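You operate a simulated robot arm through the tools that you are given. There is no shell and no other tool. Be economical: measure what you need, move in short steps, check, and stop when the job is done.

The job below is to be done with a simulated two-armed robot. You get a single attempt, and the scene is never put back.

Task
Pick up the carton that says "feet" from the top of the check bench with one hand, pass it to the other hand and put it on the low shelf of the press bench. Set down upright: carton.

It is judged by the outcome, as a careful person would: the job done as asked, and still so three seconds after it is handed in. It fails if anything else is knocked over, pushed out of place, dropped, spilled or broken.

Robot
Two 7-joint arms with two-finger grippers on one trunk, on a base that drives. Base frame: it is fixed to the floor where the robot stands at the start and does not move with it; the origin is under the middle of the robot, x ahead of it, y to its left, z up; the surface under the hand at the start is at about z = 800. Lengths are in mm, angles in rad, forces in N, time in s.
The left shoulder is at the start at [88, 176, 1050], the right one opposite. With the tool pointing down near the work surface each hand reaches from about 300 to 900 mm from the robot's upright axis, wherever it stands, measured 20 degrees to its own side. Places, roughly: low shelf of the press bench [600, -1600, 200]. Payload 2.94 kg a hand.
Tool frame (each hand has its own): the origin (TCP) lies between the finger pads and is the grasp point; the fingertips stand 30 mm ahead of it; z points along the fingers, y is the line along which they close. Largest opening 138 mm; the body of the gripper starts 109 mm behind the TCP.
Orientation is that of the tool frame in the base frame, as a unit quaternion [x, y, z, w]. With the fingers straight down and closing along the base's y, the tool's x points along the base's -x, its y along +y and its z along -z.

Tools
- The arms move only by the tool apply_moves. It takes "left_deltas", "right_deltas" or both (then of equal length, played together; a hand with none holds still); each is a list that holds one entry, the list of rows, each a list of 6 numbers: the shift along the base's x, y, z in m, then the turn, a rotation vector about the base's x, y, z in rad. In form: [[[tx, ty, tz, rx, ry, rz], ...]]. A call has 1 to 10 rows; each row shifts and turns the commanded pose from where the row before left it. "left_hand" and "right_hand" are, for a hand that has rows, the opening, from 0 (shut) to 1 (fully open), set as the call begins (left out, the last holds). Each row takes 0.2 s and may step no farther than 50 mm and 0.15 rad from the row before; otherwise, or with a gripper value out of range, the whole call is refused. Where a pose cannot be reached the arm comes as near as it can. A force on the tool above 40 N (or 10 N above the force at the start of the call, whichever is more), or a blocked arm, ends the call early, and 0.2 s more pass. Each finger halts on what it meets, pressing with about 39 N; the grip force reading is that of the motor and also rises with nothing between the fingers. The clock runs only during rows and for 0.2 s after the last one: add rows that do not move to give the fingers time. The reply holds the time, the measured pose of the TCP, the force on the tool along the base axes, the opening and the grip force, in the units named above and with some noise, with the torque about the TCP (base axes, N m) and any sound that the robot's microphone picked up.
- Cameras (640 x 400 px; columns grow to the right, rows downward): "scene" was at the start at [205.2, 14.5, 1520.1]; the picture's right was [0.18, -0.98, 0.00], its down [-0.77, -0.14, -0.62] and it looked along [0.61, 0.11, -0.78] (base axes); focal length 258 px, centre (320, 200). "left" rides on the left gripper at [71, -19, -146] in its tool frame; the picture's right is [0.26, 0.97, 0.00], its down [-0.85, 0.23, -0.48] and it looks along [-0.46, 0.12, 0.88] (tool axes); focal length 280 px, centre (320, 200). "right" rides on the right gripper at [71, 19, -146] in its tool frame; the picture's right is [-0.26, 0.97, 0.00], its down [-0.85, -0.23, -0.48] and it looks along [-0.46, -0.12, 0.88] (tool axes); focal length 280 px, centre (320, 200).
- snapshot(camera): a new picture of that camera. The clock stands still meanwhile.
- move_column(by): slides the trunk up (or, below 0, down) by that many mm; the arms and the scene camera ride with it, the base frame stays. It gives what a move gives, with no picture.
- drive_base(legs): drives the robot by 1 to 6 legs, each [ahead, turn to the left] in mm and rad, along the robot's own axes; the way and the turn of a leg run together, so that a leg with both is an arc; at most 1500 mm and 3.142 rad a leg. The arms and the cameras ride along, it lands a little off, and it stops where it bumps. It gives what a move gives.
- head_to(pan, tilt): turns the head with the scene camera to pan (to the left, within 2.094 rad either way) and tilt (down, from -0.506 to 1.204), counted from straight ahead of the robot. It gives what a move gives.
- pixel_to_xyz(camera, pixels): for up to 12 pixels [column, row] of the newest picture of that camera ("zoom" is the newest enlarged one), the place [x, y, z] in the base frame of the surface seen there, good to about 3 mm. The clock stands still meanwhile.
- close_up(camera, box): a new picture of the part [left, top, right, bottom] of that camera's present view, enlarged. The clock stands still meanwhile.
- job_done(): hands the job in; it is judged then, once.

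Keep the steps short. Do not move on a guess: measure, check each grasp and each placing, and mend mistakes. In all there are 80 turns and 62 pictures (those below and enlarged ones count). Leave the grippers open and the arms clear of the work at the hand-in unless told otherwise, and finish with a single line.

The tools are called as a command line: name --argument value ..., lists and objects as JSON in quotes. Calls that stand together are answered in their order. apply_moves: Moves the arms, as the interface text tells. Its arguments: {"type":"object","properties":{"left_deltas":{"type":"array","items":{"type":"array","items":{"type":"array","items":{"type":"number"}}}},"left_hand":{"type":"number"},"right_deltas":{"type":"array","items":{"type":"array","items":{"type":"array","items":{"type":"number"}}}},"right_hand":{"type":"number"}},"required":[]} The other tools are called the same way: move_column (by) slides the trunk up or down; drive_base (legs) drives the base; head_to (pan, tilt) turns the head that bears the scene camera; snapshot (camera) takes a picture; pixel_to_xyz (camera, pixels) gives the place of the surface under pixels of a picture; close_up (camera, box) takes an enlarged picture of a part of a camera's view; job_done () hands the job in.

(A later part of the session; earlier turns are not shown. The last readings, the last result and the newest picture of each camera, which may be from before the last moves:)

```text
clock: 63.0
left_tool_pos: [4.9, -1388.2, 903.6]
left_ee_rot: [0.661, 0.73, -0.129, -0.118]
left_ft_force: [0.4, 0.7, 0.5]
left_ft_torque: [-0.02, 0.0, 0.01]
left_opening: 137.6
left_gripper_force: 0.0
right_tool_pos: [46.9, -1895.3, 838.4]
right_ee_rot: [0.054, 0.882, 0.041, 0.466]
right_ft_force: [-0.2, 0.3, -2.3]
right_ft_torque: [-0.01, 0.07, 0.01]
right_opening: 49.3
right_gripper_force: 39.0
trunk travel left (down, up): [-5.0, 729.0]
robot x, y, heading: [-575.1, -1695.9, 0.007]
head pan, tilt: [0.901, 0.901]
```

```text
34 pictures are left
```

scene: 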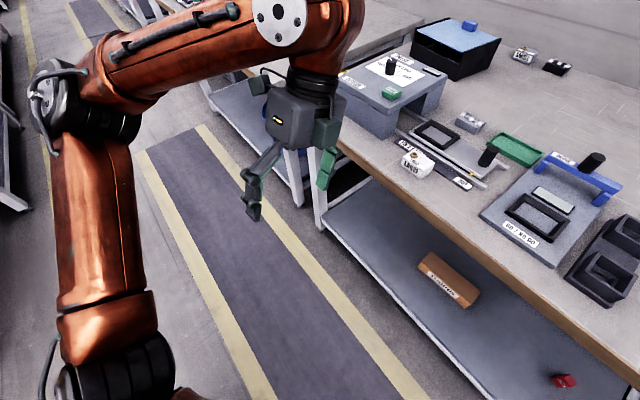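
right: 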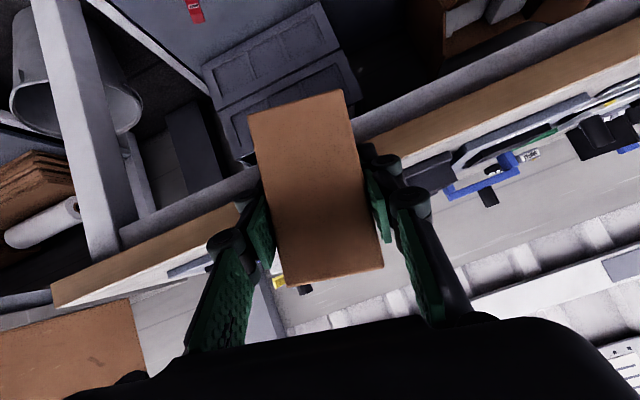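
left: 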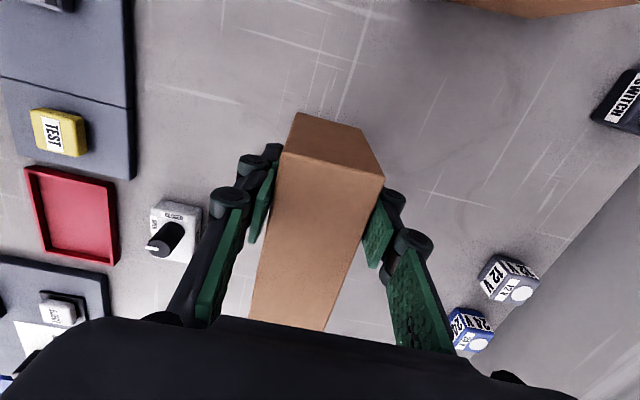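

The left arm is free. The fast column drop just made the arms sway, and the commands were reset to that swayed pose. The carton is still held. I'll correct the right hand's tilt (rotation ≈ [−0.125, −0.084, 0.052]) and re-read.

apply_moves --right_deltas '[[[0, 0, 0, 0, 0, 0], [0, 0, 0, -0.042, -0.028, 0.017], [0, 0, 0, -0.042, -0.028, 0.017], [0, 0, 0, -0.041, -0.028, 0.018], [0, 0, 0, 0, 0, 0], [0, 0, 0, 0, 0, 0]]]'

head_to --pan -0.3 --tilt 0.85

snapshot --camera "scene"

snapshot --camera "right"

```text
clock: 63.4
left_tool_pos: [-34.8, -1377.9, 874.8]
left_ee_rot: [0.64, 0.74, -0.148, -0.148]
left_ft_force: [-2.2, 0.2, -2.6]
left_ft_torque: [-0.06, -0.11, 0.11]
left_opening: 138.2
left_gripper_force: 0.0
right_tool_pos: [23.6, -1905.9, 863.5]
right_ee_rot: [0.094, 0.879, 0.051, 0.464]
right_ft_force: [1.6, 5.0, -23.0]
right_ft_torque: [-0.48, -1.05, -0.62]
right_opening: 48.8
right_gripper_force: 39.3
trunk travel left (down, up): [-5.0, 729.0]
robot x, y, heading: [-577.6, -1697.5, 0.012]
head pan, tilt: [0.901, 0.901]
stopped in row 1 (left hand): the arm was blocked; the commanded pose is now the measured one
```

```text
clock: 64.8
left_tool_pos: [-37.2, -1379.2, 882.2]
left_ee_rot: [0.638, 0.737, -0.157, -0.161]
left_ft_force: [-0.3, -0.4, -1.1]
left_ft_torque: [-0.01, 0.02, -0.02]
left_opening: 137.9
left_gripper_force: 0.1
right_tool_pos: [9.0, -1922.7, 878.3]
right_ee_rot: [0.12, 0.867, 0.037, 0.483]
right_ft_force: [0.3, -0.2, -1.5]
right_ft_torque: [0.0, 0.08, 0.0]
right_opening: 49.0
right_gripper_force: 39.2
trunk travel left (down, up): [-5.0, 729.0]
robot x, y, heading: [-572.5, -1696.2, 0.008]
head pan, tilt: [-0.3, 0.85]
```

```text
33 pictures are left
```

scene: 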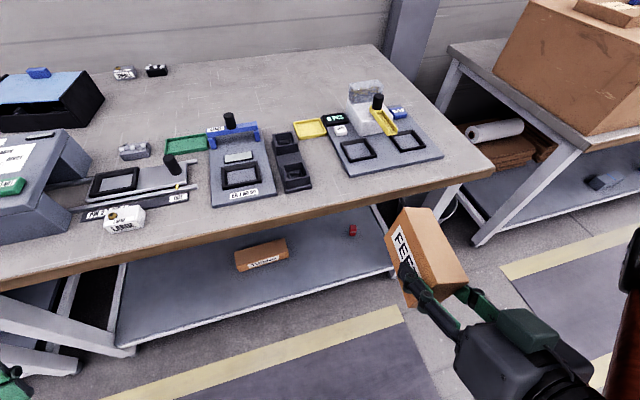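

```text
32 pictures are left
```

right: 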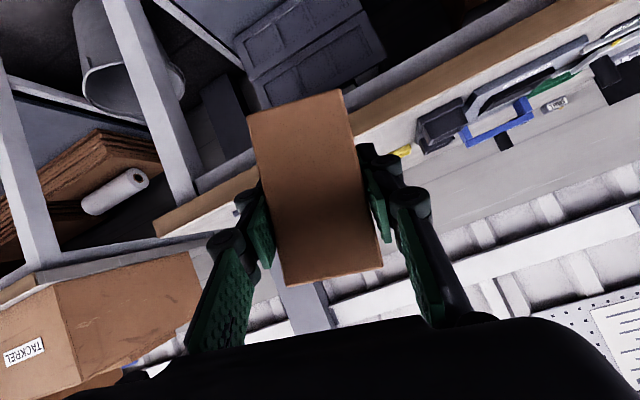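

The left arm still reports being blocked, so the fully lowered trunk probably presses an arm link against the robot's own base. I'll raise the column 100 mm and re-read.

move_column --by 100

apply_moves --left_deltas '[[[0, 0, 0, 0, 0, 0], [0, 0, 0, 0, 0, 0]]]'

head_to --pan 1.5 --tilt 1.2

snapshot --camera "scene"

```text
clock: 65.1
left_tool_pos: [-81.0, -1373.2, 871.2]
left_ee_rot: [0.617, 0.748, -0.176, -0.17]
left_ft_force: [-0.2, 1.2, -1.2]
left_ft_torque: [-0.21, 0.06, 0.13]
left_opening: 137.8
left_gripper_force: 0.1
right_tool_pos: [-23.8, -1900.1, 910.1]
right_ee_rot: [0.119, 0.859, 0.091, 0.489]
right_ft_force: [-0.4, 2.3, -2.4]
right_ft_torque: [-0.09, 0.1, -0.16]
right_opening: 49.0
right_gripper_force: 39.0
trunk travel left (down, up): [-8.0, 726.0]
robot x, y, heading: [-574.7, -1697.0, 0.011]
head pan, tilt: [-0.3, 0.85]
stopped: the arm was blocked; the commanded pose is now the measured one
```

```text
clock: 65.4
left_tool_pos: [-121.6, -1384.7, 864.2]
left_ee_rot: [0.616, 0.752, -0.159, -0.175]
left_ft_force: [-1.0, 4.3, -0.8]
left_ft_torque: [-0.15, 0.09, 0.06]
left_opening: 138.1
left_gripper_force: 0.0
right_tool_pos: [-88.4, -1937.0, 965.0]
right_ee_rot: [0.149, 0.802, 0.141, 0.561]
right_ft_force: [20.6, 52.7, 7.5]
right_ft_torque: [-1.61, 0.73, -3.94]
right_opening: 48.8
right_gripper_force: 39.1
trunk travel left (down, up): [-8.0, 726.0]
robot x, y, heading: [-573.5, -1695.0, -0.001]
head pan, tilt: [-0.3, 0.85]
stopped in row 1 (right hand): the arm was blocked; the commanded pose is now the measured one
```

```text
clock: 67.2
left_tool_pos: [-124.0, -1388.1, 882.0]
left_ee_rot: [0.628, 0.753, -0.143, -0.135]
left_ft_force: [-0.3, 0.0, -0.1]
left_ft_torque: [0.02, -0.01, 0.02]
left_opening: 138.1
left_gripper_force: 0.0
right_tool_pos: [-95.9, -1915.5, 963.3]
right_ee_rot: [0.098, 0.824, 0.138, 0.541]
right_ft_force: [-0.3, 0.1, -1.7]
right_ft_torque: [0.0, 0.08, -0.02]
right_opening: 49.0
right_gripper_force: 39.0
trunk travel left (down, up): [-8.0, 726.0]
robot x, y, heading: [-575.7, -1695.9, 0.004]
head pan, tilt: [1.499, 1.201]
```

```text
31 pictures are left
```

scene: 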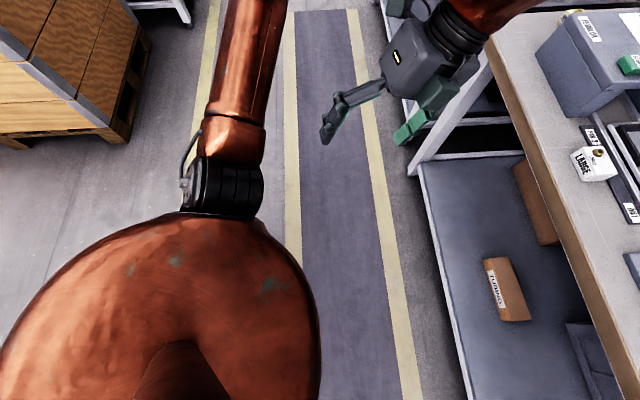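

The column only rose 3 mm before it reported a blocked arm. The arms shift back at every call, as if being eased out of contact. I'll move both hands slightly up and see how each responds.

apply_moves --left_deltas '[[[0, 0, 0.01, 0, 0, 0], [0, 0, 0.02, 0, 0, 0], [0, 0, 0.02, 0, 0, 0]]]'

head_to --pan -1.5 --tilt 1.0

snapshot --camera "scene"

```text
clock: 67.6
left_tool_pos: [-142.2, -1387.3, 891.5]
left_ee_rot: [0.631, 0.754, -0.137, -0.125]
left_ft_force: [-0.5, 0.5, 1.6]
left_ft_torque: [-0.02, -0.09, 0.01]
left_opening: 138.2
left_gripper_force: 0.0
left hand out of reach, approached as far as the arm can: row 1
right_tool_pos: [-117.0, -1915.1, 971.9]
right_ee_rot: [0.097, 0.818, 0.14, 0.549]
right_ft_force: [-2.5, 0.3, 1.4]
right_ft_torque: [-0.05, 0.24, -0.05]
right_opening: 49.1
right_gripper_force: 39.1
trunk travel left (down, up): [-8.0, 726.0]
robot x, y, heading: [-570.3, -1695.7, 0.007]
head pan, tilt: [1.499, 1.201]
stopped in row 1 (right hand): the arm was blocked; the commanded pose is now the measured one
```

```text
clock: 70.2
left_tool_pos: [-135.4, -1387.8, 885.8]
left_ee_rot: [0.629, 0.754, -0.14, -0.13]
left_ft_force: [-0.6, 0.1, 0.0]
left_ft_torque: [-0.03, -0.04, 0.0]
left_opening: 137.8
left_gripper_force: 0.0
right_tool_pos: [-108.4, -1915.6, 968.2]
right_ee_rot: [0.097, 0.82, 0.139, 0.547]
right_ft_force: [-0.5, -0.5, -2.0]
right_ft_torque: [-0.03, 0.08, -0.01]
right_opening: 49.1
right_gripper_force: 38.8
trunk travel left (down, up): [-8.0, 726.0]
robot x, y, heading: [-578.2, -1695.5, 0.012]
head pan, tilt: [-1.499, 1.0]
```

```text
30 pictures are left
```

scene: 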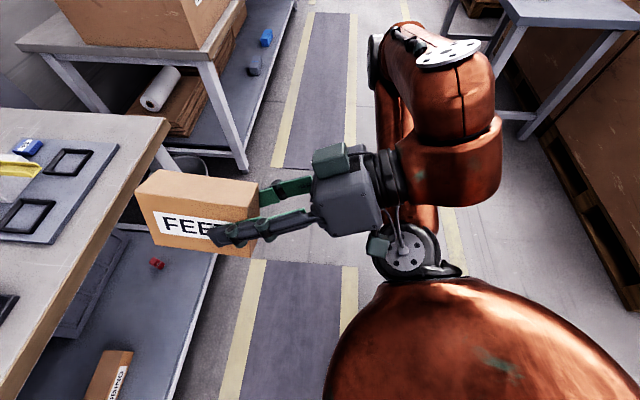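

Both hands rock together by ~20 mm at each start, so the trunk itself is swaying rather than an arm hitting anything. The sway has decayed a lot. I'll try raising the column again by 60 mm.

move_column --by 60

```text
clock: 71.2
left_tool_pos: [-135.3, -1387.0, 946.6]
left_ee_rot: [0.628, 0.754, -0.141, -0.13]
left_ft_force: [-0.1, -0.2, -0.7]
left_ft_torque: [-0.01, 0.03, -0.01]
left_opening: 137.8
left_gripper_force: 0.1
right_tool_pos: [-107.3, -1915.7, 1027.9]
right_ee_rot: [0.098, 0.821, 0.138, 0.546]
right_ft_force: [0.2, 0.4, -2.0]
right_ft_torque: [0.01, 0.09, 0.0]
right_opening: 49.2
right_gripper_force: 38.7
trunk travel left (down, up): [-68.0, 666.0]
robot x, y, heading: [-576.2, -1694.5, 0.007]
head pan, tilt: [-1.499, 1.0]
```

That worked cleanly: both hands rose exactly 60 mm and are steady. The trunk now has 68 mm to spare. Next I'll straighten the right hand (rotation ≈ [−0.339, 0.116, 0.030]) while moving it ahead to x≈23, y≈−1886.

apply_moves --right_deltas '[[[0.02, 0.004, 0, 0, 0, 0], [0.025, 0.006, 0, -0.068, 0.023, 0.006], [0.025, 0.006, 0, -0.068, 0.023, 0.006], [0.02, 0.006, 0, -0.068, 0.023, 0.006], [0.02, 0.004, 0, -0.068, 0.023, 0.006], [0.02, 0.004, 0, -0.067, 0.024, 0.006], [0, 0, 0, 0, 0, 0]]]'

head_to --pan -0.4 --tilt 0.85

snapshot --camera "scene"

```text
clock: 72.8
left_tool_pos: [-135.4, -1389.0, 946.4]
left_ee_rot: [0.629, 0.754, -0.139, -0.13]
left_ft_force: [-0.1, -0.6, -0.3]
left_ft_torque: [0.02, -0.01, 0.02]
left_opening: 137.8
left_gripper_force: 0.0
right_tool_pos: [22.0, -1885.4, 1027.3]
right_ee_rot: [-0.001, 0.864, 0.0, 0.504]
right_ft_force: [0.1, -0.1, -2.2]
right_ft_torque: [-0.01, 0.12, -0.01]
right_opening: 49.1
right_gripper_force: 39.1
trunk travel left (down, up): [-68.0, 666.0]
robot x, y, heading: [-575.2, -1694.8, 0.009]
head pan, tilt: [-1.499, 1.0]
```

```text
clock: 74.1
left_tool_pos: [-135.4, -1388.0, 946.3]
left_ee_rot: [0.629, 0.753, -0.14, -0.129]
left_ft_force: [0.2, -0.1, 0.3]
left_ft_torque: [-0.01, 0.01, 0.0]
left_opening: 138.2
left_gripper_force: 0.2
right_tool_pos: [20.7, -1884.6, 1027.3]
right_ee_rot: [-0.001, 0.863, 0.001, 0.505]
right_ft_force: [0.6, 0.6, -2.1]
right_ft_torque: [0.01, 0.1, -0.01]
right_opening: 49.0
right_gripper_force: 39.2
trunk travel left (down, up): [-68.0, 666.0]
robot x, y, heading: [-578.7, -1696.6, 0.007]
head pan, tilt: [-0.4, 0.85]
```

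```text
29 pictures are left
```

scene: 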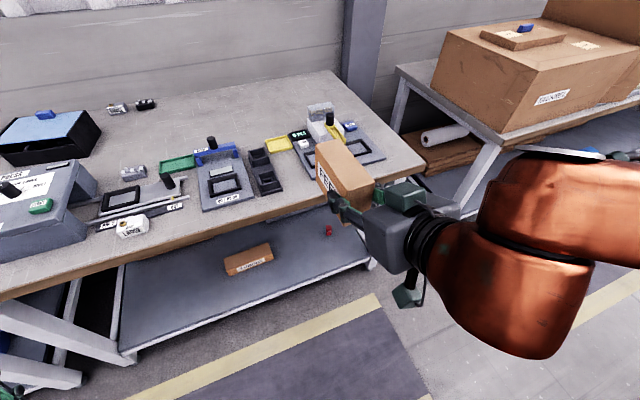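

The right hand is straight again (0.864/0.504) and steady. I'll lower it in front of the bench, first by 320 mm.

apply_moves --right_deltas '[[[0, 0, -0.03, 0, 0, 0], [0, 0, -0.04, 0, 0, 0], [0, 0, -0.04, 0, 0, 0], [0, 0, -0.04, 0, 0, 0], [0, 0, -0.04, 0, 0, 0], [0, 0, -0.04, 0, 0, 0], [0, 0, -0.04, 0, 0, 0], [0, 0, -0.03, 0, 0, 0], [0, 0, -0.02, 0, 0, 0], [0, 0, 0, 0, 0, 0]]]'

apply_moves --right_deltas '[[[0, 0, -0.02, 0, 0, 0], [0, 0, -0.035, 0, 0, 0], [0, 0, -0.035, 0, 0, 0], [0, 0, -0.035, 0, 0, 0], [0, 0, -0.035, 0, 0, 0], [0, 0, -0.03, 0, 0, 0], [0, 0, -0.02, 0, 0, 0], [0, 0, 0, 0, 0, 0]]]'

snapshot --camera "scene"

```text
clock: 76.3
left_tool_pos: [-141.2, -1387.6, 948.5]
left_ee_rot: [0.63, 0.754, -0.138, -0.128]
left_ft_force: [-0.2, 0.4, 1.2]
left_ft_torque: [0.0, -0.07, 0.0]
left_opening: 138.0
left_gripper_force: 0.0
right_tool_pos: [32.5, -1880.8, 714.5]
right_ee_rot: [0.0, 0.863, 0.001, 0.506]
right_ft_force: [-0.8, -0.9, -1.8]
right_ft_torque: [0.0, 0.04, 0.01]
right_opening: 49.2
right_gripper_force: 39.0
right hand out of reach, approached as far as the arm can: row 6, 7
trunk travel left (down, up): [-68.0, 666.0]
robot x, y, heading: [-578.7, -1695.3, 0.011]
head pan, tilt: [-0.4, 0.85]
```

```text
clock: 78.1
left_tool_pos: [-135.8, -1387.9, 946.7]
left_ee_rot: [0.629, 0.754, -0.139, -0.129]
left_ft_force: [-1.2, 0.4, -0.5]
left_ft_torque: [-0.01, -0.02, -0.01]
left_opening: 138.0
left_gripper_force: 0.0
right_tool_pos: [42.7, -1892.0, 629.0]
right_ee_rot: [-0.001, 0.866, 0.0, 0.501]
right_ft_force: [0.2, 0.5, -2.0]
right_ft_torque: [0.01, 0.07, 0.01]
right_opening: 49.3
right_gripper_force: 39.0
right hand out of reach, approached as far as the arm can: row 3, 4, 5, 6, 7
trunk travel left (down, up): [-68.0, 666.0]
robot x, y, heading: [-575.0, -1695.4, 0.01]
head pan, tilt: [-0.4, 0.85]
```

```text
28 pictures are left
```

scene: 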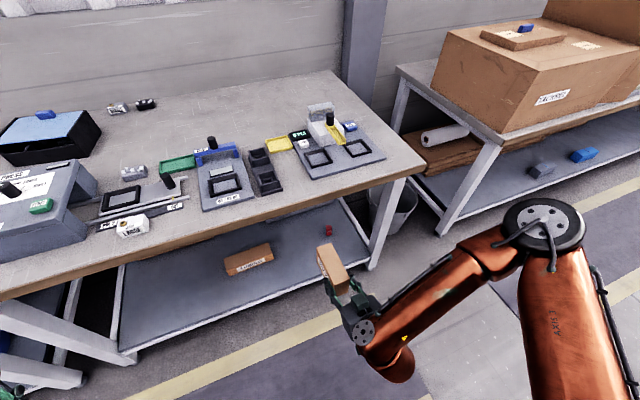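

The arm hit a joint limit at z≈629 because it's too folded. Reaching further out, with the arm straighter, should ease the wrist. I'll back the base 150 mm for room, then extend the hand 160 mm and go on down.

drive_base --legs '[[-150, 0]]'

apply_moves --right_deltas '[[[0.03, 0, 0, 0, 0, 0], [0.04, 0, 0, 0, 0, 0], [0.04, 0, 0, 0, 0, 0], [0.04, 0, -0.01, 0, 0, 0], [0.01, 0, -0.03, 0, 0, 0], [0, 0, -0.03, 0, 0, 0], [0, 0, -0.03, 0, 0, 0], [0, 0, -0.03, 0, 0, 0], [0, 0, 0, 0, 0, 0]]]'

```text
clock: 79.4
left_tool_pos: [-362.2, -1380.0, 954.0]
left_ee_rot: [0.628, 0.764, -0.11, -0.102]
left_ft_force: [2.3, 1.8, -1.6]
left_ft_torque: [-0.19, 0.44, 0.03]
left_opening: 137.6
left_gripper_force: 0.1
right_tool_pos: [-89.4, -1913.2, 685.4]
right_ee_rot: [0.047, 0.821, -0.037, 0.567]
right_ft_force: [0.0, 2.4, -4.8]
right_ft_torque: [-0.09, -0.08, -0.2]
right_opening: 48.9
right_gripper_force: 38.6
trunk travel left (down, up): [-68.0, 666.0]
robot x, y, heading: [-696.2, -1691.6, 0.006]
head pan, tilt: [-0.4, 0.85]
stopped in leg 1: the robot was blocked; the commanded pose is now the measured one
```

```text
clock: 81.4
left_tool_pos: [-355.2, -1385.4, 958.2]
left_ee_rot: [0.631, 0.762, -0.103, -0.097]
left_ft_force: [-0.4, 1.0, 0.5]
left_ft_torque: [0.01, -0.07, -0.03]
left_opening: 138.1
left_gripper_force: 0.1
right_tool_pos: [68.1, -1931.0, 655.2]
right_ee_rot: [0.043, 0.834, -0.032, 0.549]
right_ft_force: [0.8, -0.8, -2.1]
right_ft_torque: [-0.01, 0.13, 0.0]
right_opening: 49.2
right_gripper_force: 39.2
right hand out of reach, approached as far as the arm can: row 4, 5, 6, 7, 8
trunk travel left (down, up): [-68.0, 666.0]
robot x, y, heading: [-693.6, -1692.6, 0.008]
head pan, tilt: [-0.4, 0.85]
```

The base bumped something behind it after 120 mm. I'll look back on both sides to see what's there.

head_to --pan 2.09 --tilt 0.8

snapshot --camera "scene"

head_to --pan -2.09 --tilt 0.8

snapshot --camera "scene"

```text
clock: 83.7
left_tool_pos: [-355.5, -1386.1, 958.3]
left_ee_rot: [0.631, 0.763, -0.104, -0.097]
left_ft_force: [-0.9, 0.6, 0.7]
left_ft_torque: [-0.01, 0.01, -0.04]
left_opening: 138.1
left_gripper_force: 0.0
right_tool_pos: [69.2, -1931.7, 653.4]
right_ee_rot: [0.044, 0.834, -0.033, 0.549]
right_ft_force: [-0.6, 0.6, -2.7]
right_ft_torque: [0.0, 0.06, 0.01]
right_opening: 49.0
right_gripper_force: 39.1
trunk travel left (down, up): [-68.0, 666.0]
robot x, y, heading: [-691.0, -1696.4, 0.005]
head pan, tilt: [2.089, 0.799]
```

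```text
27 pictures are left
```

scene: 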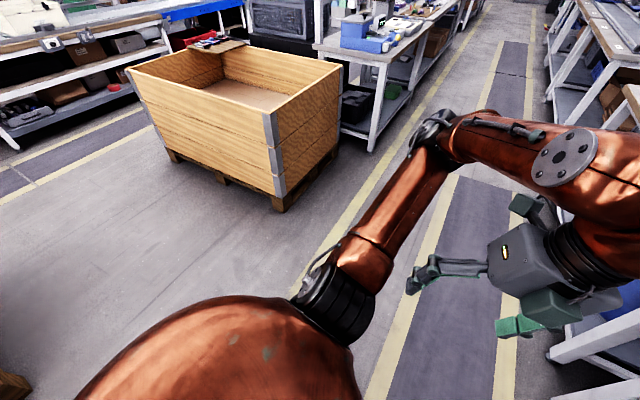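

```text
clock: 87.0
left_tool_pos: [-355.6, -1384.6, 959.0]
left_ee_rot: [0.631, 0.763, -0.103, -0.097]
left_ft_force: [0.0, -0.8, 1.3]
left_ft_torque: [0.02, -0.03, 0.0]
left_opening: 138.1
left_gripper_force: 0.0
right_tool_pos: [69.1, -1932.5, 655.0]
right_ee_rot: [0.043, 0.834, -0.032, 0.549]
right_ft_force: [-0.4, -0.5, -1.3]
right_ft_torque: [0.02, 0.08, 0.01]
right_opening: 49.1
right_gripper_force: 39.4
trunk travel left (down, up): [-68.0, 666.0]
robot x, y, heading: [-695.7, -1695.7, 0.008]
head pan, tilt: [-2.089, 0.799]
```

```text
26 pictures are left
```

scene: 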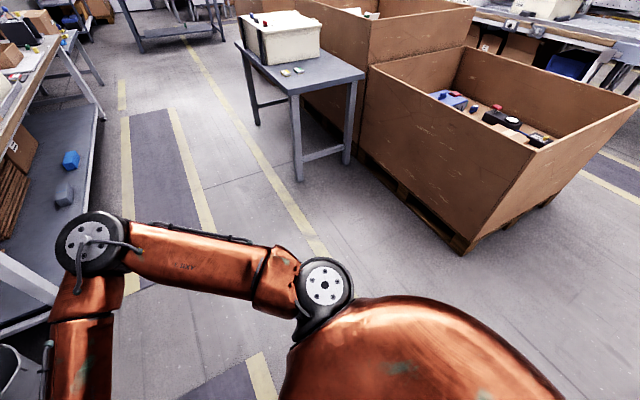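

Nothing is near the robot on either side. The "blocked" reports come from the arms being folded close to their joint limits, especially the left one, which is held very high and close in. I'll bring the left hand to a relaxed pose like at the start. The right one I'll straighten and yaw 0.4 rad left, in line with its forearm.

apply_moves --left_deltas '[[[0.03, 0, 0, 0, 0, 0], [0.035, -0.005, -0.01, 0.009, -0.07, 0], [0.035, -0.01, -0.01, 0.009, -0.07, 0], [0.035, -0.01, -0.01, 0.009, -0.07, 0], [0.035, -0.01, -0.015, 0.009, -0.07, 0], [0.02, 0, -0.01, 0, 0, 0], [0, 0, 0, 0, 0, 0]]]' --right_deltas '[[[0, 0, 0, 0.006, 0.054, 0.053], [0, 0, 0, 0.006, 0.054, 0.053], [0, 0, 0, 0, 0, 0.1], [0, 0, 0, 0, 0, 0.1], [0, 0, 0, 0, 0, 0.1], [0, 0, 0, 0, 0, 0.1], [0, 0, 0, 0, 0, 0]]]'

head_to --pan -0.5 --tilt 0.9

snapshot --camera "scene"

```text
clock: 88.6
left_tool_pos: [-173.3, -1425.9, 900.4]
left_ee_rot: [0.639, 0.769, 0.002, 0.002]
left_ft_force: [0.8, 0.4, -0.5]
left_ft_torque: [-0.02, -0.01, 0.0]
left_opening: 138.2
left_gripper_force: 0.1
left hand out of reach, approached as far as the arm can: row 1
right_tool_pos: [68.3, -1932.1, 657.3]
right_ee_rot: [-0.173, 0.842, 0.105, 0.499]
right_ft_force: [-0.4, 0.0, -1.5]
right_ft_torque: [-0.08, 0.07, -0.01]
right_opening: 49.1
right_gripper_force: 39.3
trunk travel left (down, up): [-68.0, 666.0]
robot x, y, heading: [-700.4, -1698.4, 0.01]
head pan, tilt: [-2.089, 0.799]
```

```text
clock: 90.3
left_tool_pos: [-171.7, -1426.1, 899.0]
left_ee_rot: [0.639, 0.769, 0.003, 0.003]
left_ft_force: [-0.4, 0.0, 0.3]
left_ft_torque: [0.0, -0.01, 0.01]
left_opening: 138.2
left_gripper_force: 0.1
right_tool_pos: [69.2, -1931.3, 655.9]
right_ee_rot: [-0.174, 0.842, 0.106, 0.499]
right_ft_force: [0.4, -0.3, -2.7]
right_ft_torque: [-0.05, 0.08, 0.0]
right_opening: 49.2
right_gripper_force: 39.1
trunk travel left (down, up): [-68.0, 666.0]
robot x, y, heading: [-694.7, -1698.2, 0.006]
head pan, tilt: [-0.499, 0.901]
```

```text
25 pictures are left
```

scene: 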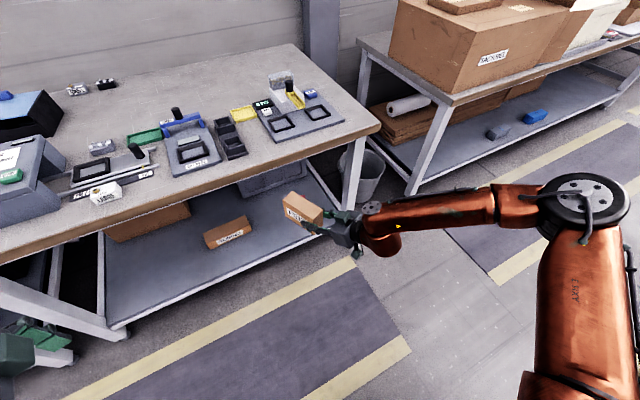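

With yaw 0.4 all rows were reached. I'll lower 250 mm from here.

apply_moves --right_deltas '[[[0, 0, -0.02, 0, 0, 0], [0, 0, -0.035, 0, 0, 0], [0, 0, -0.04, 0, 0, 0], [0, 0, -0.04, 0, 0, 0], [0, 0, -0.04, 0, 0, 0], [0, 0, -0.04, 0, 0, 0], [0, 0, -0.035, 0, 0, 0], [0, 0, 0, 0, 0, 0]]]'

```text
clock: 92.1
left_tool_pos: [-168.6, -1425.8, 899.7]
left_ee_rot: [0.639, 0.77, 0.001, 0.002]
left_ft_force: [-0.9, -0.2, 0.7]
left_ft_torque: [-0.01, -0.02, 0.0]
left_opening: 137.9
left_gripper_force: 0.1
right_tool_pos: [127.4, -1909.4, 625.4]
right_ee_rot: [-0.173, 0.849, 0.103, 0.489]
right_ft_force: [-0.2, -0.1, -1.5]
right_ft_torque: [-0.05, 0.06, 0.0]
right_opening: 49.2
right_gripper_force: 39.2
right hand out of reach, approached as far as the arm can: row 1, 2, 3, 4, 5, 6, 7
trunk travel left (down, up): [-68.0, 666.0]
robot x, y, heading: [-699.9, -1697.5, 0.01]
head pan, tilt: [-0.499, 0.901]
```

It slid outward instead of going down, so the wrist can't bend the tool that far up from the steep forearm. A steeper grip is needed, about 60° down. While the carton is safely held in the air, I'll test whether that tool angle reaches shelf height: pitch 0.6 rad steeper, pull back a little, then lower.

apply_moves --right_deltas '[[[-0.02, 0, 0, -0.058, 0.138, 0], [-0.02, 0, 0, -0.058, 0.138, 0], [-0.02, 0, 0, -0.058, 0.138, 0], [0, 0, 0, -0.058, 0.138, 0], [0, 0, -0.03, 0, 0, 0], [0, 0, -0.04, 0, 0, 0], [0, 0, -0.04, 0, 0, 0], [0, 0, -0.04, 0, 0, 0], [0, 0, -0.03, 0, 0, 0], [0, 0, 0, 0, 0, 0]]]'

```text
clock: 94.3
left_tool_pos: [-171.9, -1425.4, 900.4]
left_ee_rot: [0.639, 0.769, 0.003, 0.001]
left_ft_force: [-0.1, -0.6, 0.4]
left_ft_torque: [-0.02, 0.01, 0.0]
left_opening: 137.9
left_gripper_force: 0.1
right_tool_pos: [26.9, -1950.2, 495.5]
right_ee_rot: [-0.194, 0.952, 0.055, 0.232]
right_ft_force: [-0.3, -0.2, -1.1]
right_ft_torque: [-0.06, 0.08, 0.01]
right_opening: 49.2
right_gripper_force: 38.9
right hand out of reach, approached as far as the arm can: row 6, 7, 8, 9
trunk travel left (down, up): [-68.0, 666.0]
robot x, y, heading: [-699.5, -1698.0, 0.01]
head pan, tilt: [-0.499, 0.901]
```

It got to z=495 before the limit. I need to see how the arm is folded, so I'll take a picture and measure its elbow and wrist.

snapshot --camera "scene"

```text
24 pictures are left
```

scene: 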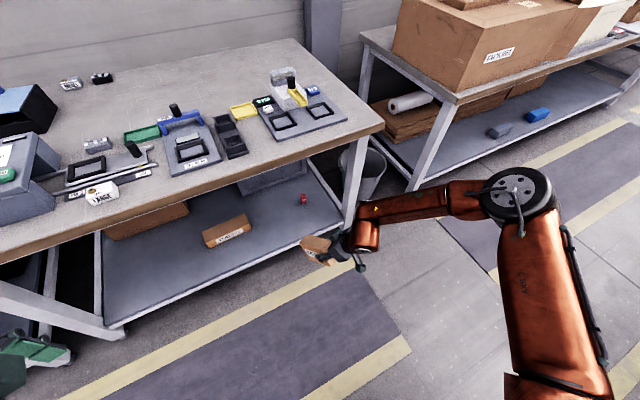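

pixel_to_xyz --camera "scene" --pixels '[[515, 192], [460, 197], [410, 205], [365, 212], [366, 240], [535, 290], [550, 370], [440, 205], [318, 243], [300, 235]]'

```text
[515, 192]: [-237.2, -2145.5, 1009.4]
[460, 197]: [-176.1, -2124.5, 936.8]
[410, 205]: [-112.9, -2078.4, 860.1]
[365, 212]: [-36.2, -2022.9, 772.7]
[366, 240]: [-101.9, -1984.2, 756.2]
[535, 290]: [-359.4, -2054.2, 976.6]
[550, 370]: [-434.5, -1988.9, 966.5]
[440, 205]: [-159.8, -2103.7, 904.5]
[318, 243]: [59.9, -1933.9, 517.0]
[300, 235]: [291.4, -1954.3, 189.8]
```

The elbow sits high (z≈950) with the forearm sloping down 45°, nearly in line with the tool, which is the wrist limit. A nearly vertical tool, reaching further out, should be able to go lower. I'll test: pitch 0.25 steeper, 60 mm out, then down.

apply_moves --right_deltas '[[[0, 0, 0, -0.049, 0.115, 0], [0.02, 0, 0, -0.049, 0.115, 0], [0.03, 0.01, 0, 0, 0, 0], [0.02, 0.01, 0, 0, 0, 0], [0, 0, -0.03, 0, 0, 0], [0, 0, -0.04, 0, 0, 0], [0, 0, -0.04, 0, 0, 0], [0, 0, -0.04, 0, 0, 0], [0, 0, -0.03, 0, 0, 0], [0, 0, 0, 0, 0, 0]]]'

```text
clock: 96.5
left_tool_pos: [-174.6, -1426.5, 901.7]
left_ee_rot: [0.638, 0.77, 0.003, 0.003]
left_ft_force: [-0.1, 0.5, 0.2]
left_ft_torque: [-0.01, 0.04, 0.05]
left_opening: 138.3
left_gripper_force: 0.0
right_tool_pos: [-38.3, -2013.2, 444.3]
right_ee_rot: [-0.197, 0.973, 0.029, 0.113]
right_ft_force: [0.3, -0.5, -1.8]
right_ft_torque: [0.02, 0.08, 0.03]
right_opening: 49.1
right_gripper_force: 38.7
right hand out of reach, approached as far as the arm can: row 1, 2, 3, 4, 5, 6, 7, 8, 9
trunk travel left (down, up): [-68.0, 666.0]
robot x, y, heading: [-697.2, -1699.5, 0.008]
head pan, tilt: [-0.499, 0.901]
```

The hand slides back under the elbow: bent like this, the arm can't get the elbow down. With the arm nearly straight out, the elbow has to drop. For that I need more room, so I'll raise the hand a little away from the limit, then back the base up 300 mm (the aisle behind is clear to x≈−1600).

apply_moves --right_deltas '[[[0.01, 0.01, 0.03, 0, 0, 0], [0.01, 0.01, 0.04, 0, 0, 0], [0.02, 0.02, 0.04, 0, 0, 0], [0.02, 0.02, 0.04, 0, 0, 0], [0.02, 0.02, 0.04, 0, 0, 0], [0, 0, 0, 0, 0, 0]]]'

drive_base --legs '[[-300, 0]]'

```text
clock: 97.9
left_tool_pos: [-164.7, -1426.2, 897.1]
left_ee_rot: [0.639, 0.769, 0.0, 0.0]
left_ft_force: [-0.3, 0.0, -0.5]
left_ft_torque: [0.01, -0.08, 0.0]
left_opening: 138.0
left_gripper_force: 0.0
right_tool_pos: [45.1, -1931.8, 632.4]
right_ee_rot: [-0.197, 0.974, 0.029, 0.108]
right_ft_force: [-0.6, -0.1, -1.3]
right_ft_torque: [-0.03, -0.02, 0.02]
right_opening: 49.3
right_gripper_force: 39.0
trunk travel left (down, up): [-68.0, 666.0]
robot x, y, heading: [-696.5, -1694.7, 0.01]
head pan, tilt: [-0.499, 0.901]
```

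```text
clock: 99.0
left_tool_pos: [-349.4, -1411.7, 960.1]
left_ee_rot: [0.584, 0.794, 0.104, 0.136]
left_ft_force: [0.4, 0.9, -1.2]
left_ft_torque: [0.07, 0.12, 0.02]
left_opening: 138.0
left_gripper_force: 0.0
right_tool_pos: [-30.9, -1993.3, 759.4]
right_ee_rot: [-0.115, 0.957, -0.011, 0.264]
right_ft_force: [-0.8, 1.4, -3.3]
right_ft_torque: [-0.04, 0.05, 0.0]
right_opening: 49.0
right_gripper_force: 39.4
trunk travel left (down, up): [-68.0, 666.0]
robot x, y, heading: [-751.4, -1696.1, 0.01]
head pan, tilt: [-0.499, 0.901]
stopped in leg 1: the robot was blocked; the commanded pose is now the measured one
```

The base stopped again after 55 mm and the body seems to have rocked, so there really may be something low behind it. In the earlier rear view there was a brown bit at the bottom left. I'll look there.

head_to --pan 2.09 --tilt 0.5

snapshot --camera "scene"

pixel_to_xyz --camera "scene" --pixels '[[20, 300], [20, 350], [60, 280], [100, 330], [200, 250], [300, 200], [10, 250], [280, 320]]'

```text
clock: 101.3
left_tool_pos: [-346.1, -1416.0, 940.6]
left_ee_rot: [0.61, 0.783, 0.084, 0.087]
left_ft_force: [0.2, 0.5, 0.2]
left_ft_torque: [-0.01, 0.03, -0.02]
left_opening: 138.0
left_gripper_force: 0.0
right_tool_pos: [-43.8, -1973.8, 732.3]
right_ee_rot: [-0.147, 0.962, -0.001, 0.228]
right_ft_force: [0.4, 0.7, -1.5]
right_ft_torque: [-0.03, 0.06, 0.01]
right_opening: 49.0
right_gripper_force: 38.9
trunk travel left (down, up): [-68.0, 666.0]
robot x, y, heading: [-751.4, -1695.0, 0.018]
head pan, tilt: [2.089, 0.499]
```

```text
23 pictures are left
```

scene: 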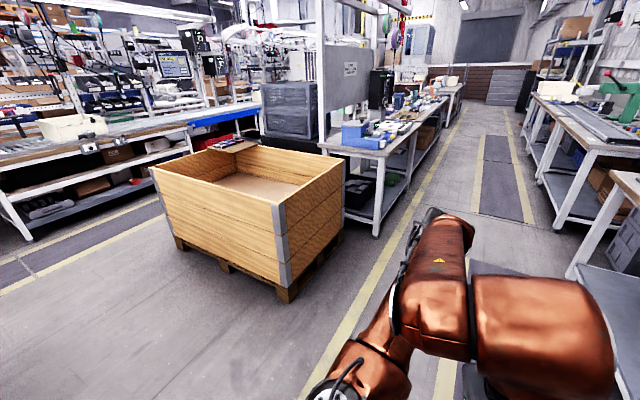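

```text
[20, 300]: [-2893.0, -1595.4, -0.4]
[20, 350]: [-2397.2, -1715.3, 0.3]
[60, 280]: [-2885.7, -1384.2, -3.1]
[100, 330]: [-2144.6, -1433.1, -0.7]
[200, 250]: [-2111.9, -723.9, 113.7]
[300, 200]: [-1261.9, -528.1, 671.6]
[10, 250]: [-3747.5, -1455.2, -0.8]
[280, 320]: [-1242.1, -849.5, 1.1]
```

head_to --pan 2.09 --tilt 0.9

snapshot --camera "scene"

pixel_to_xyz --camera "scene" --pixels '[[10, 390], [25, 370], [10, 340], [60, 390], [15, 300], [5, 395], [120, 340], [40, 330]]'

```text
clock: 102.2
left_tool_pos: [-346.1, -1416.0, 939.8]
left_ee_rot: [0.61, 0.783, 0.084, 0.085]
left_ft_force: [-0.9, 0.1, -1.1]
left_ft_torque: [0.01, -0.02, 0.02]
left_opening: 137.8
left_gripper_force: 0.0
right_tool_pos: [-43.9, -1973.5, 731.4]
right_ee_rot: [-0.145, 0.963, 0.0, 0.226]
right_ft_force: [0.5, 0.1, -1.6]
right_ft_torque: [0.0, 0.08, -0.05]
right_opening: 49.1
right_gripper_force: 39.4
trunk travel left (down, up): [-68.0, 666.0]
robot x, y, heading: [-750.7, -1693.7, 0.008]
head pan, tilt: [2.089, 0.901]
```

```text
22 pictures are left
```

scene: 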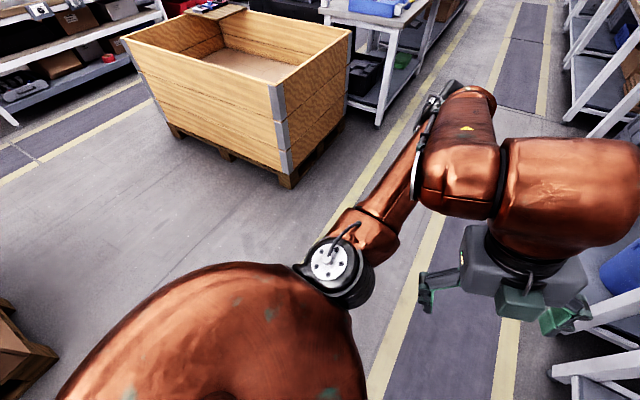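

```text
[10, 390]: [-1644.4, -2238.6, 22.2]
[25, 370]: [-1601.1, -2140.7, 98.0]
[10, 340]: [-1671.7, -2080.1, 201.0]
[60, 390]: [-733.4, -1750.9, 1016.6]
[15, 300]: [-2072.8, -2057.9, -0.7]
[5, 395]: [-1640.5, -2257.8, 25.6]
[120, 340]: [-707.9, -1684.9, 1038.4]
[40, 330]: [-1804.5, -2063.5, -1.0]
```

There's nothing behind: the nearest object is the pallet at x≈−1600. So the lean comes from driving with the trunk low, and I'll only drive with the trunk raised. I have enough room here to test the straight-arm reach without driving: extend the right hand forward and down.

apply_moves --right_deltas '[[[0.025, 0, 0, 0, 0, 0], [0.035, 0.005, -0.01, 0, 0, 0], [0.035, 0.005, -0.02, 0, 0, 0], [0.035, 0.005, -0.02, 0, 0, 0], [0.01, 0, -0.03, 0, 0, 0], [0, 0, -0.04, 0, 0, 0], [0, 0, -0.04, 0, 0, 0], [0, 0, -0.04, 0, 0, 0], [0, 0, -0.04, 0, 0, 0], [0, 0, 0, 0, 0, 0]]]'

```text
clock: 104.4
left_tool_pos: [-346.7, -1416.0, 940.2]
left_ee_rot: [0.61, 0.783, 0.084, 0.086]
left_ft_force: [-0.5, -0.2, -0.5]
left_ft_torque: [-0.03, -0.01, 0.01]
left_opening: 138.0
left_gripper_force: 0.1
right_tool_pos: [39.0, -1988.3, 550.2]
right_ee_rot: [-0.147, 0.963, -0.001, 0.226]
right_ft_force: [0.1, 0.3, -1.7]
right_ft_torque: [-0.03, 0.07, 0.02]
right_opening: 48.9
right_gripper_force: 39.0
right hand out of reach, approached as far as the arm can: row 5, 6, 7, 8, 9
trunk travel left (down, up): [-68.0, 666.0]
robot x, y, heading: [-754.4, -1693.9, 0.01]
head pan, tilt: [2.089, 0.901]
```

Same limit again, and the distance is well within reach, so it's likely a wrist joint: the tool is nearly in line with the forearm but not in its plane. The forearm's yaw is about 0.55–0.7. I'll test with the tool's yaw turned to match it (+0.6 rad), then lower.

apply_moves --right_deltas '[[[0, 0, 0.03, 0, 0, 0.12], [0, 0, 0.02, 0, 0, 0.12], [0, 0, 0.0, 0, 0, 0.12], [0, 0, 0, 0, 0, 0.12], [0, 0, 0, 0, 0, 0.12], [0, 0, -0.03, 0, 0, 0], [0, 0, -0.04, 0, 0, 0], [0, 0, -0.04, 0, 0, 0], [0, 0, -0.04, 0, 0, 0], [0, 0, 0, 0, 0, 0]]]'

head_to --pan -0.7 --tilt 0.8

snapshot --camera "scene"

```text
clock: 106.6
left_tool_pos: [-348.3, -1415.8, 940.4]
left_ee_rot: [0.611, 0.783, 0.084, 0.085]
left_ft_force: [0.0, -0.5, 1.6]
left_ft_torque: [0.01, -0.03, 0.01]
left_opening: 138.0
left_gripper_force: 0.1
right_tool_pos: [-118.0, -1902.3, 469.2]
right_ee_rot: [-0.425, 0.876, 0.067, 0.217]
right_ft_force: [0.3, -0.1, -1.6]
right_ft_torque: [-0.04, 0.01, 0.0]
right_opening: 49.1
right_gripper_force: 39.2
right hand out of reach, approached as far as the arm can: row 2, 3, 4, 5, 6, 7, 8, 9
trunk travel left (down, up): [-68.0, 666.0]
robot x, y, heading: [-754.1, -1696.6, 0.012]
head pan, tilt: [2.089, 0.901]
```

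```text
clock: 109.0
left_tool_pos: [-346.9, -1416.3, 939.5]
left_ee_rot: [0.61, 0.783, 0.084, 0.086]
left_ft_force: [0.4, 0.1, -0.5]
left_ft_torque: [0.01, 0.0, -0.02]
left_opening: 138.0
left_gripper_force: 0.1
right_tool_pos: [-118.9, -1903.2, 468.5]
right_ee_rot: [-0.425, 0.876, 0.066, 0.217]
right_ft_force: [0.0, -0.3, -1.8]
right_ft_torque: [-0.04, 0.06, 0.04]
right_opening: 49.1
right_gripper_force: 38.6
trunk travel left (down, up): [-68.0, 666.0]
robot x, y, heading: [-750.7, -1695.3, 0.014]
head pan, tilt: [-0.7, 0.799]
```

```text
21 pictures are left
```

scene: 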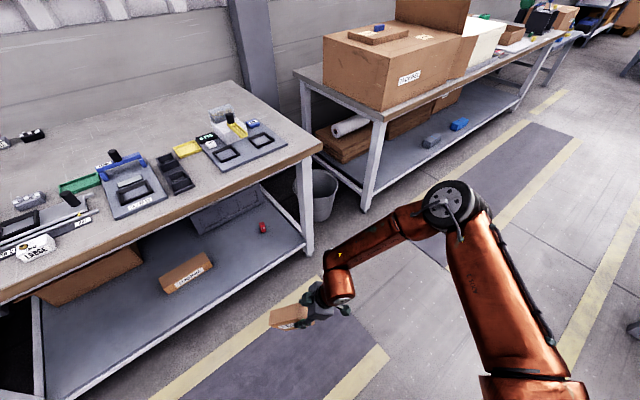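

pixel_to_xyz --camera "scene" --pixels '[[453, 203], [405, 222], [365, 240], [335, 262], [342, 295], [318, 297], [490, 290], [530, 390], [290, 318]]'

```text
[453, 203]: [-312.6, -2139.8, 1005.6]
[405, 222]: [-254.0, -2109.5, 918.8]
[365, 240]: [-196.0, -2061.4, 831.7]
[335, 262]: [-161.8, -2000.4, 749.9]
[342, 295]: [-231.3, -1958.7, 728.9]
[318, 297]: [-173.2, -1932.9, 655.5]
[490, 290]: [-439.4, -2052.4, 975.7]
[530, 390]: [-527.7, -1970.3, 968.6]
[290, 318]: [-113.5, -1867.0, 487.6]
```

The elbow stays in the same place (rel 440,−445, top z≈1005) in every test: the upper arm can't go below horizontal, so only the forearm swings. The lowest reach is therefore straight out along the upper arm's direction (about 37° to the right) with a near-vertical tool. I'll swing the hand there (rel ≈ 600,−550) and then test lowering.

apply_moves --right_deltas '[[[0, -0.03, 0.03, 0, 0, -0.13], [0, -0.04, 0.03, 0, 0, -0.13], [0, -0.04, 0.03, 0, 0, -0.13], [0, -0.04, 0.02, 0, 0, -0.13], [0, -0.04, 0.02, 0, 0, -0.13], [0, -0.04, 0, 0, 0, -0.13], [0, -0.04, 0, 0, 0, -0.13], [0, -0.04, 0, 0, 0, -0.13], [0, -0.03, 0, 0.04, 0.1, -0.1], [0, 0, 0, 0.04, 0.1, 0]]]'

apply_moves --right_deltas '[[[0, 0, -0.03, 0, 0, 0], [0, 0, -0.04, 0, 0, 0], [0, 0, -0.04, 0, 0, 0], [0, 0, -0.04, 0, 0, 0], [0, 0, -0.04, 0, 0, 0], [0, 0, -0.04, 0, 0, 0], [0, 0, -0.03, 0, 0, 0], [0, 0, 0, 0, 0, 0]]]'

```text
clock: 111.2
left_tool_pos: [-346.0, -1416.0, 939.4]
left_ee_rot: [0.61, 0.783, 0.084, 0.084]
left_ft_force: [0.0, 0.7, 0.2]
left_ft_torque: [0.01, -0.02, -0.02]
left_opening: 137.8
left_gripper_force: 0.1
right_tool_pos: [-116.5, -2243.6, 598.0]
right_ee_rot: [0.119, 0.986, -0.031, 0.115]
right_ft_force: [0.1, -0.6, -1.7]
right_ft_torque: [0.06, 0.02, -0.02]
right_opening: 48.8
right_gripper_force: 39.0
trunk travel left (down, up): [-68.0, 666.0]
robot x, y, heading: [-753.5, -1693.5, 0.012]
head pan, tilt: [-0.7, 0.799]
```

```text
clock: 113.0
left_tool_pos: [-346.2, -1416.5, 939.7]
left_ee_rot: [0.61, 0.783, 0.084, 0.084]
left_ft_force: [0.5, 0.4, -0.2]
left_ft_torque: [-0.02, 0.0, -0.03]
left_opening: 137.8
left_gripper_force: 0.0
right_tool_pos: [-137.7, -2215.7, 393.8]
right_ee_rot: [0.119, 0.985, -0.033, 0.117]
right_ft_force: [0.3, -0.8, -2.0]
right_ft_torque: [-0.01, 0.06, -0.01]
right_opening: 49.0
right_gripper_force: 38.9
right hand out of reach, approached as far as the arm can: row 5, 6, 7
trunk travel left (down, up): [-68.0, 666.0]
robot x, y, heading: [-751.7, -1693.7, 0.012]
head pan, tilt: [-0.7, 0.799]
```

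Better: z=394 now. I'll check where the elbow and forearm are in this posture.

snapshot --camera "scene"

```text
20 pictures are left
```

scene: 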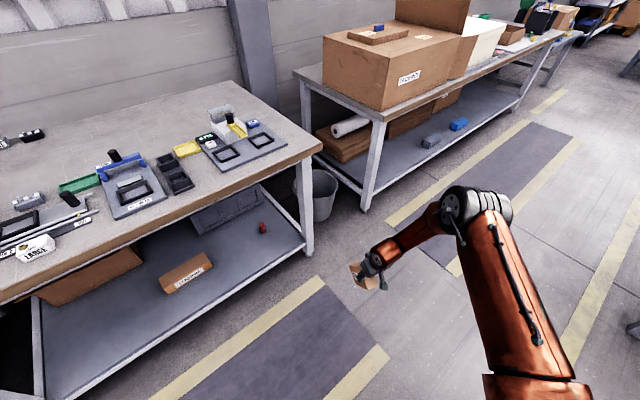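

pixel_to_xyz --camera "scene" --pixels '[[460, 205], [495, 203], [425, 228], [385, 252], [373, 262], [505, 290], [540, 390], [372, 283]]'

```text
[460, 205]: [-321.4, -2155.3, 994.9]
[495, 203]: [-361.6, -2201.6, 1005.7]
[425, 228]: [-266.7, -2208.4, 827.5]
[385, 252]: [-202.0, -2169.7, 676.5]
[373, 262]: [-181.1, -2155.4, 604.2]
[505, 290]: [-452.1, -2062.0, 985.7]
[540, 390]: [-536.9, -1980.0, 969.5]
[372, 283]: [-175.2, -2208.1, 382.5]
```

The elbow is still at the same height, so the shoulder limits it in this direction. I'll test whether it can drop with the arm reaching sideways to the right instead; the robot could then stand side-on to the bench. I'll swing the hand round to the right and then down.

apply_moves --right_deltas '[[[-0.03, -0.02, 0.03, 0, 0, -0.08], [-0.035, -0.03, 0.03, 0, 0, -0.1], [-0.035, -0.03, 0.03, 0, 0, -0.1], [-0.035, -0.03, 0.02, 0, 0, -0.1], [-0.04, -0.028, 0, 0, 0, -0.1], [-0.04, -0.028, 0, 0, 0, -0.1], [-0.04, -0.028, 0, 0, 0, -0.1], [-0.045, -0.02, 0, 0, 0, -0.1], [-0.045, -0.02, 0, 0, 0, -0.1], [-0.045, -0.02, 0, 0, 0, -0.08]]]'

apply_moves --right_deltas '[[[0, 0, -0.03, 0, 0, 0], [0, 0, -0.04, 0, 0, 0], [0, 0, -0.04, 0, 0, 0], [0, 0, -0.04, 0, 0, 0], [0, 0, -0.04, 0, 0, 0], [0, 0, -0.04, 0, 0, 0], [0, 0, -0.04, 0, 0, 0], [0, 0, -0.03, 0, 0, 0], [0, 0, 0, 0, 0, 0]]]'

```text
refused: row 2 steps farther than a row can; nothing moved
```

```text
clock: 115.0
left_tool_pos: [-347.3, -1417.1, 939.9]
left_ee_rot: [0.61, 0.783, 0.083, 0.084]
left_ft_force: [0.7, 0.5, 0.4]
left_ft_torque: [0.04, 0.03, 0.0]
left_opening: 137.9
left_gripper_force: 0.1
right_tool_pos: [-193.6, -2195.7, 366.8]
right_ee_rot: [0.119, 0.985, -0.033, 0.116]
right_ft_force: [0.0, -0.5, -1.9]
right_ft_torque: [0.01, 0.07, -0.01]
right_opening: 49.1
right_gripper_force: 38.9
right hand out of reach, approached as far as the arm can: row 1, 2, 3, 4, 5, 6, 7, 8
trunk travel left (down, up): [-68.0, 666.0]
robot x, y, heading: [-750.3, -1692.6, 0.011]
head pan, tilt: [-0.7, 0.799]
```

The first call was refused (steps too long), so the second just pressed down to z=367. I'll repeat the swing with shorter steps.

apply_moves --right_deltas '[[[0, -0.02, 0.04, 0, 0, 0], [-0.01, -0.03, 0.035, 0, 0, -0.1], [-0.02, -0.035, 0.025, 0, 0, -0.1], [-0.03, -0.035, 0.01, 0, 0, -0.1], [-0.03, -0.035, 0, 0, 0, -0.1], [-0.035, -0.03, 0, 0, 0, -0.1], [-0.035, -0.03, 0, 0, 0, -0.1], [-0.04, -0.025, 0, 0, 0, -0.1], [-0.04, -0.02, 0, 0, 0, -0.1], [-0.04, -0.02, 0, 0, 0, -0.1]]]'

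apply_moves --right_deltas '[[[-0.03, -0.02, 0, 0, 0, 0], [-0.03, -0.02, 0, 0, 0, 0], [0, 0, -0.03, 0, 0, 0], [0, 0, -0.04, 0, 0, 0], [0, 0, -0.04, 0, 0, 0], [0, 0, -0.04, 0, 0, 0], [0, 0, -0.04, 0, 0, 0], [0, 0, -0.04, 0, 0, 0], [0, 0, -0.03, 0, 0, 0], [0, 0, 0, 0, 0, 0]]]'

```text
clock: 117.2
left_tool_pos: [-347.6, -1417.3, 940.0]
left_ee_rot: [0.611, 0.783, 0.084, 0.084]
left_ft_force: [-0.6, -0.3, 0.2]
left_ft_torque: [0.0, -0.01, 0.0]
left_opening: 137.9
left_gripper_force: 0.1
right_tool_pos: [-473.9, -2476.3, 479.9]
right_ee_rot: [0.536, 0.836, -0.079, 0.091]
right_ft_force: [1.2, -0.2, -2.2]
right_ft_torque: [0.05, 0.03, 0.01]
right_opening: 49.1
right_gripper_force: 39.5
trunk travel left (down, up): [-68.0, 666.0]
robot x, y, heading: [-753.9, -1696.6, 0.012]
head pan, tilt: [-0.7, 0.799]
```

```text
clock: 119.4
left_tool_pos: [-346.9, -1417.6, 939.1]
left_ee_rot: [0.61, 0.783, 0.084, 0.085]
left_ft_force: [0.8, 0.1, 0.3]
left_ft_torque: [-0.01, 0.01, 0.0]
left_opening: 137.9
left_gripper_force: 0.1
right_tool_pos: [-472.0, -2434.6, 411.7]
right_ee_rot: [0.536, 0.836, -0.082, 0.089]
right_ft_force: [0.6, 0.3, -2.3]
right_ft_torque: [0.03, 0.01, 0.03]
right_opening: 48.8
right_gripper_force: 39.5
right hand out of reach, approached as far as the arm can: row 2, 3, 4, 5, 6, 7, 8, 9
trunk travel left (down, up): [-68.0, 666.0]
robot x, y, heading: [-754.2, -1696.2, 0.014]
head pan, tilt: [-0.7, 0.799]
```

The limit is the same all around, so I need to know whether the upper arm can drop at all. The decisive test is the arm nearly straight, out to the front-right where it's clear of the bench, then lowered. First I'll raise the hand and move it out.

apply_moves --right_deltas '[[[0.02, 0, 0.04, 0, 0, 0.06], [0.03, 0, 0.035, 0, 0, 0.07], [0.035, 0, 0.033, 0, 0, 0.07], [0.035, 0, 0.033, 0, 0, 0.07], [0.035, 0, 0.033, 0, 0, 0.07], [0.035, 0, 0.033, 0, 0, 0.07], [0.035, -0.005, 0.033, 0, 0, 0.07], [0.035, -0.01, 0.03, 0, 0, 0], [0.03, -0.03, 0.01, 0, 0, 0], [0.03, -0.03, 0, 0, 0, 0]]]'

apply_moves --right_deltas '[[[0.02, -0.02, 0, 0, 0, 0], [0.02, -0.02, 0, 0, 0, 0], [0.02, -0.02, 0, 0, 0, 0], [0, 0, -0.04, 0, 0, 0], [0, 0, -0.04, 0, 0, 0], [0, 0, -0.04, 0, 0, 0], [0, 0, -0.04, 0, 0, 0], [0, 0, -0.04, 0, 0, 0], [0, 0, -0.04, 0, 0, 0], [0, 0, 0, 0, 0, 0]]]'

```text
clock: 121.6
left_tool_pos: [-349.2, -1415.5, 940.2]
left_ee_rot: [0.609, 0.784, 0.085, 0.085]
left_ft_force: [-0.8, 1.1, 0.4]
left_ft_torque: [-0.05, -0.06, 0.0]
left_opening: 138.3
left_gripper_force: 0.0
right_tool_pos: [-179.5, -2479.6, 693.5]
right_ee_rot: [0.321, 0.939, -0.056, 0.108]
right_ft_force: [0.0, 0.1, -1.0]
right_ft_torque: [0.01, 0.03, 0.01]
right_opening: 49.3
right_gripper_force: 39.1
right hand out of reach, approached as far as the arm can: row 10
trunk travel left (down, up): [-68.0, 666.0]
robot x, y, heading: [-750.8, -1693.5, 0.009]
head pan, tilt: [-0.7, 0.799]
```

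```text
clock: 123.8
left_tool_pos: [-347.0, -1417.5, 940.3]
left_ee_rot: [0.61, 0.783, 0.084, 0.084]
left_ft_force: [-0.6, 0.6, 0.3]
left_ft_torque: [0.0, 0.0, -0.01]
left_opening: 138.1
left_gripper_force: 0.0
right_tool_pos: [-148.8, -2483.6, 460.2]
right_ee_rot: [0.323, 0.939, -0.056, 0.107]
right_ft_force: [-0.1, 0.4, -1.8]
right_ft_torque: [0.07, 0.04, -0.02]
right_opening: 48.9
right_gripper_force: 39.5
right hand out of reach, approached as far as the arm can: row 1, 2, 3
trunk travel left (down, up): [-68.0, 666.0]
robot x, y, heading: [-749.9, -1693.5, 0.012]
head pan, tilt: [-0.7, 0.799]
```

That works: with the arm straight out, it lowered to z=460 without hitting any limit. I'll continue downward.

apply_moves --right_deltas '[[[0, 0, -0.04, 0, 0, 0], [0, 0, -0.04, 0, 0, 0], [0, 0, -0.04, 0, 0, 0], [0, 0, -0.04, 0, 0, 0], [0, 0, -0.03, 0, 0, 0], [0, 0, 0, 0, 0, 0]]]'

snapshot --camera "scene"

```text
clock: 125.2
left_tool_pos: [-347.2, -1417.4, 940.6]
left_ee_rot: [0.61, 0.783, 0.084, 0.085]
left_ft_force: [0.0, -0.2, -0.2]
left_ft_torque: [0.0, 0.0, -0.01]
left_opening: 138.1
left_gripper_force: 0.0
right_tool_pos: [-150.9, -2485.2, 430.7]
right_ee_rot: [0.324, 0.938, -0.057, 0.108]
right_ft_force: [-0.6, -1.4, -1.9]
right_ft_torque: [0.04, 0.02, 0.02]
right_opening: 48.8
right_gripper_force: 38.4
right hand out of reach, approached as far as the arm can: row 1, 2, 3, 4, 5
trunk travel left (down, up): [-68.0, 666.0]
robot x, y, heading: [-753.5, -1693.6, 0.014]
head pan, tilt: [-0.7, 0.799]
```

```text
19 pictures are left
```

scene: 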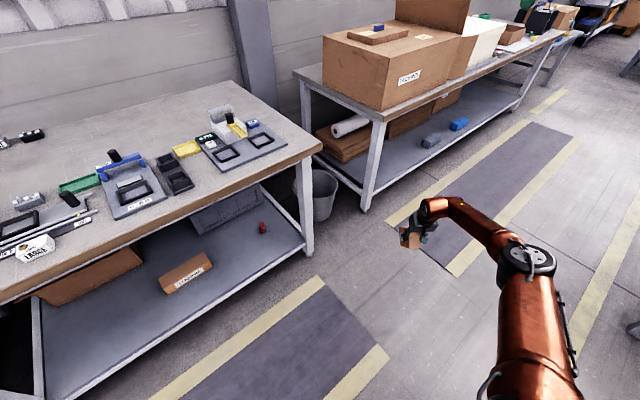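

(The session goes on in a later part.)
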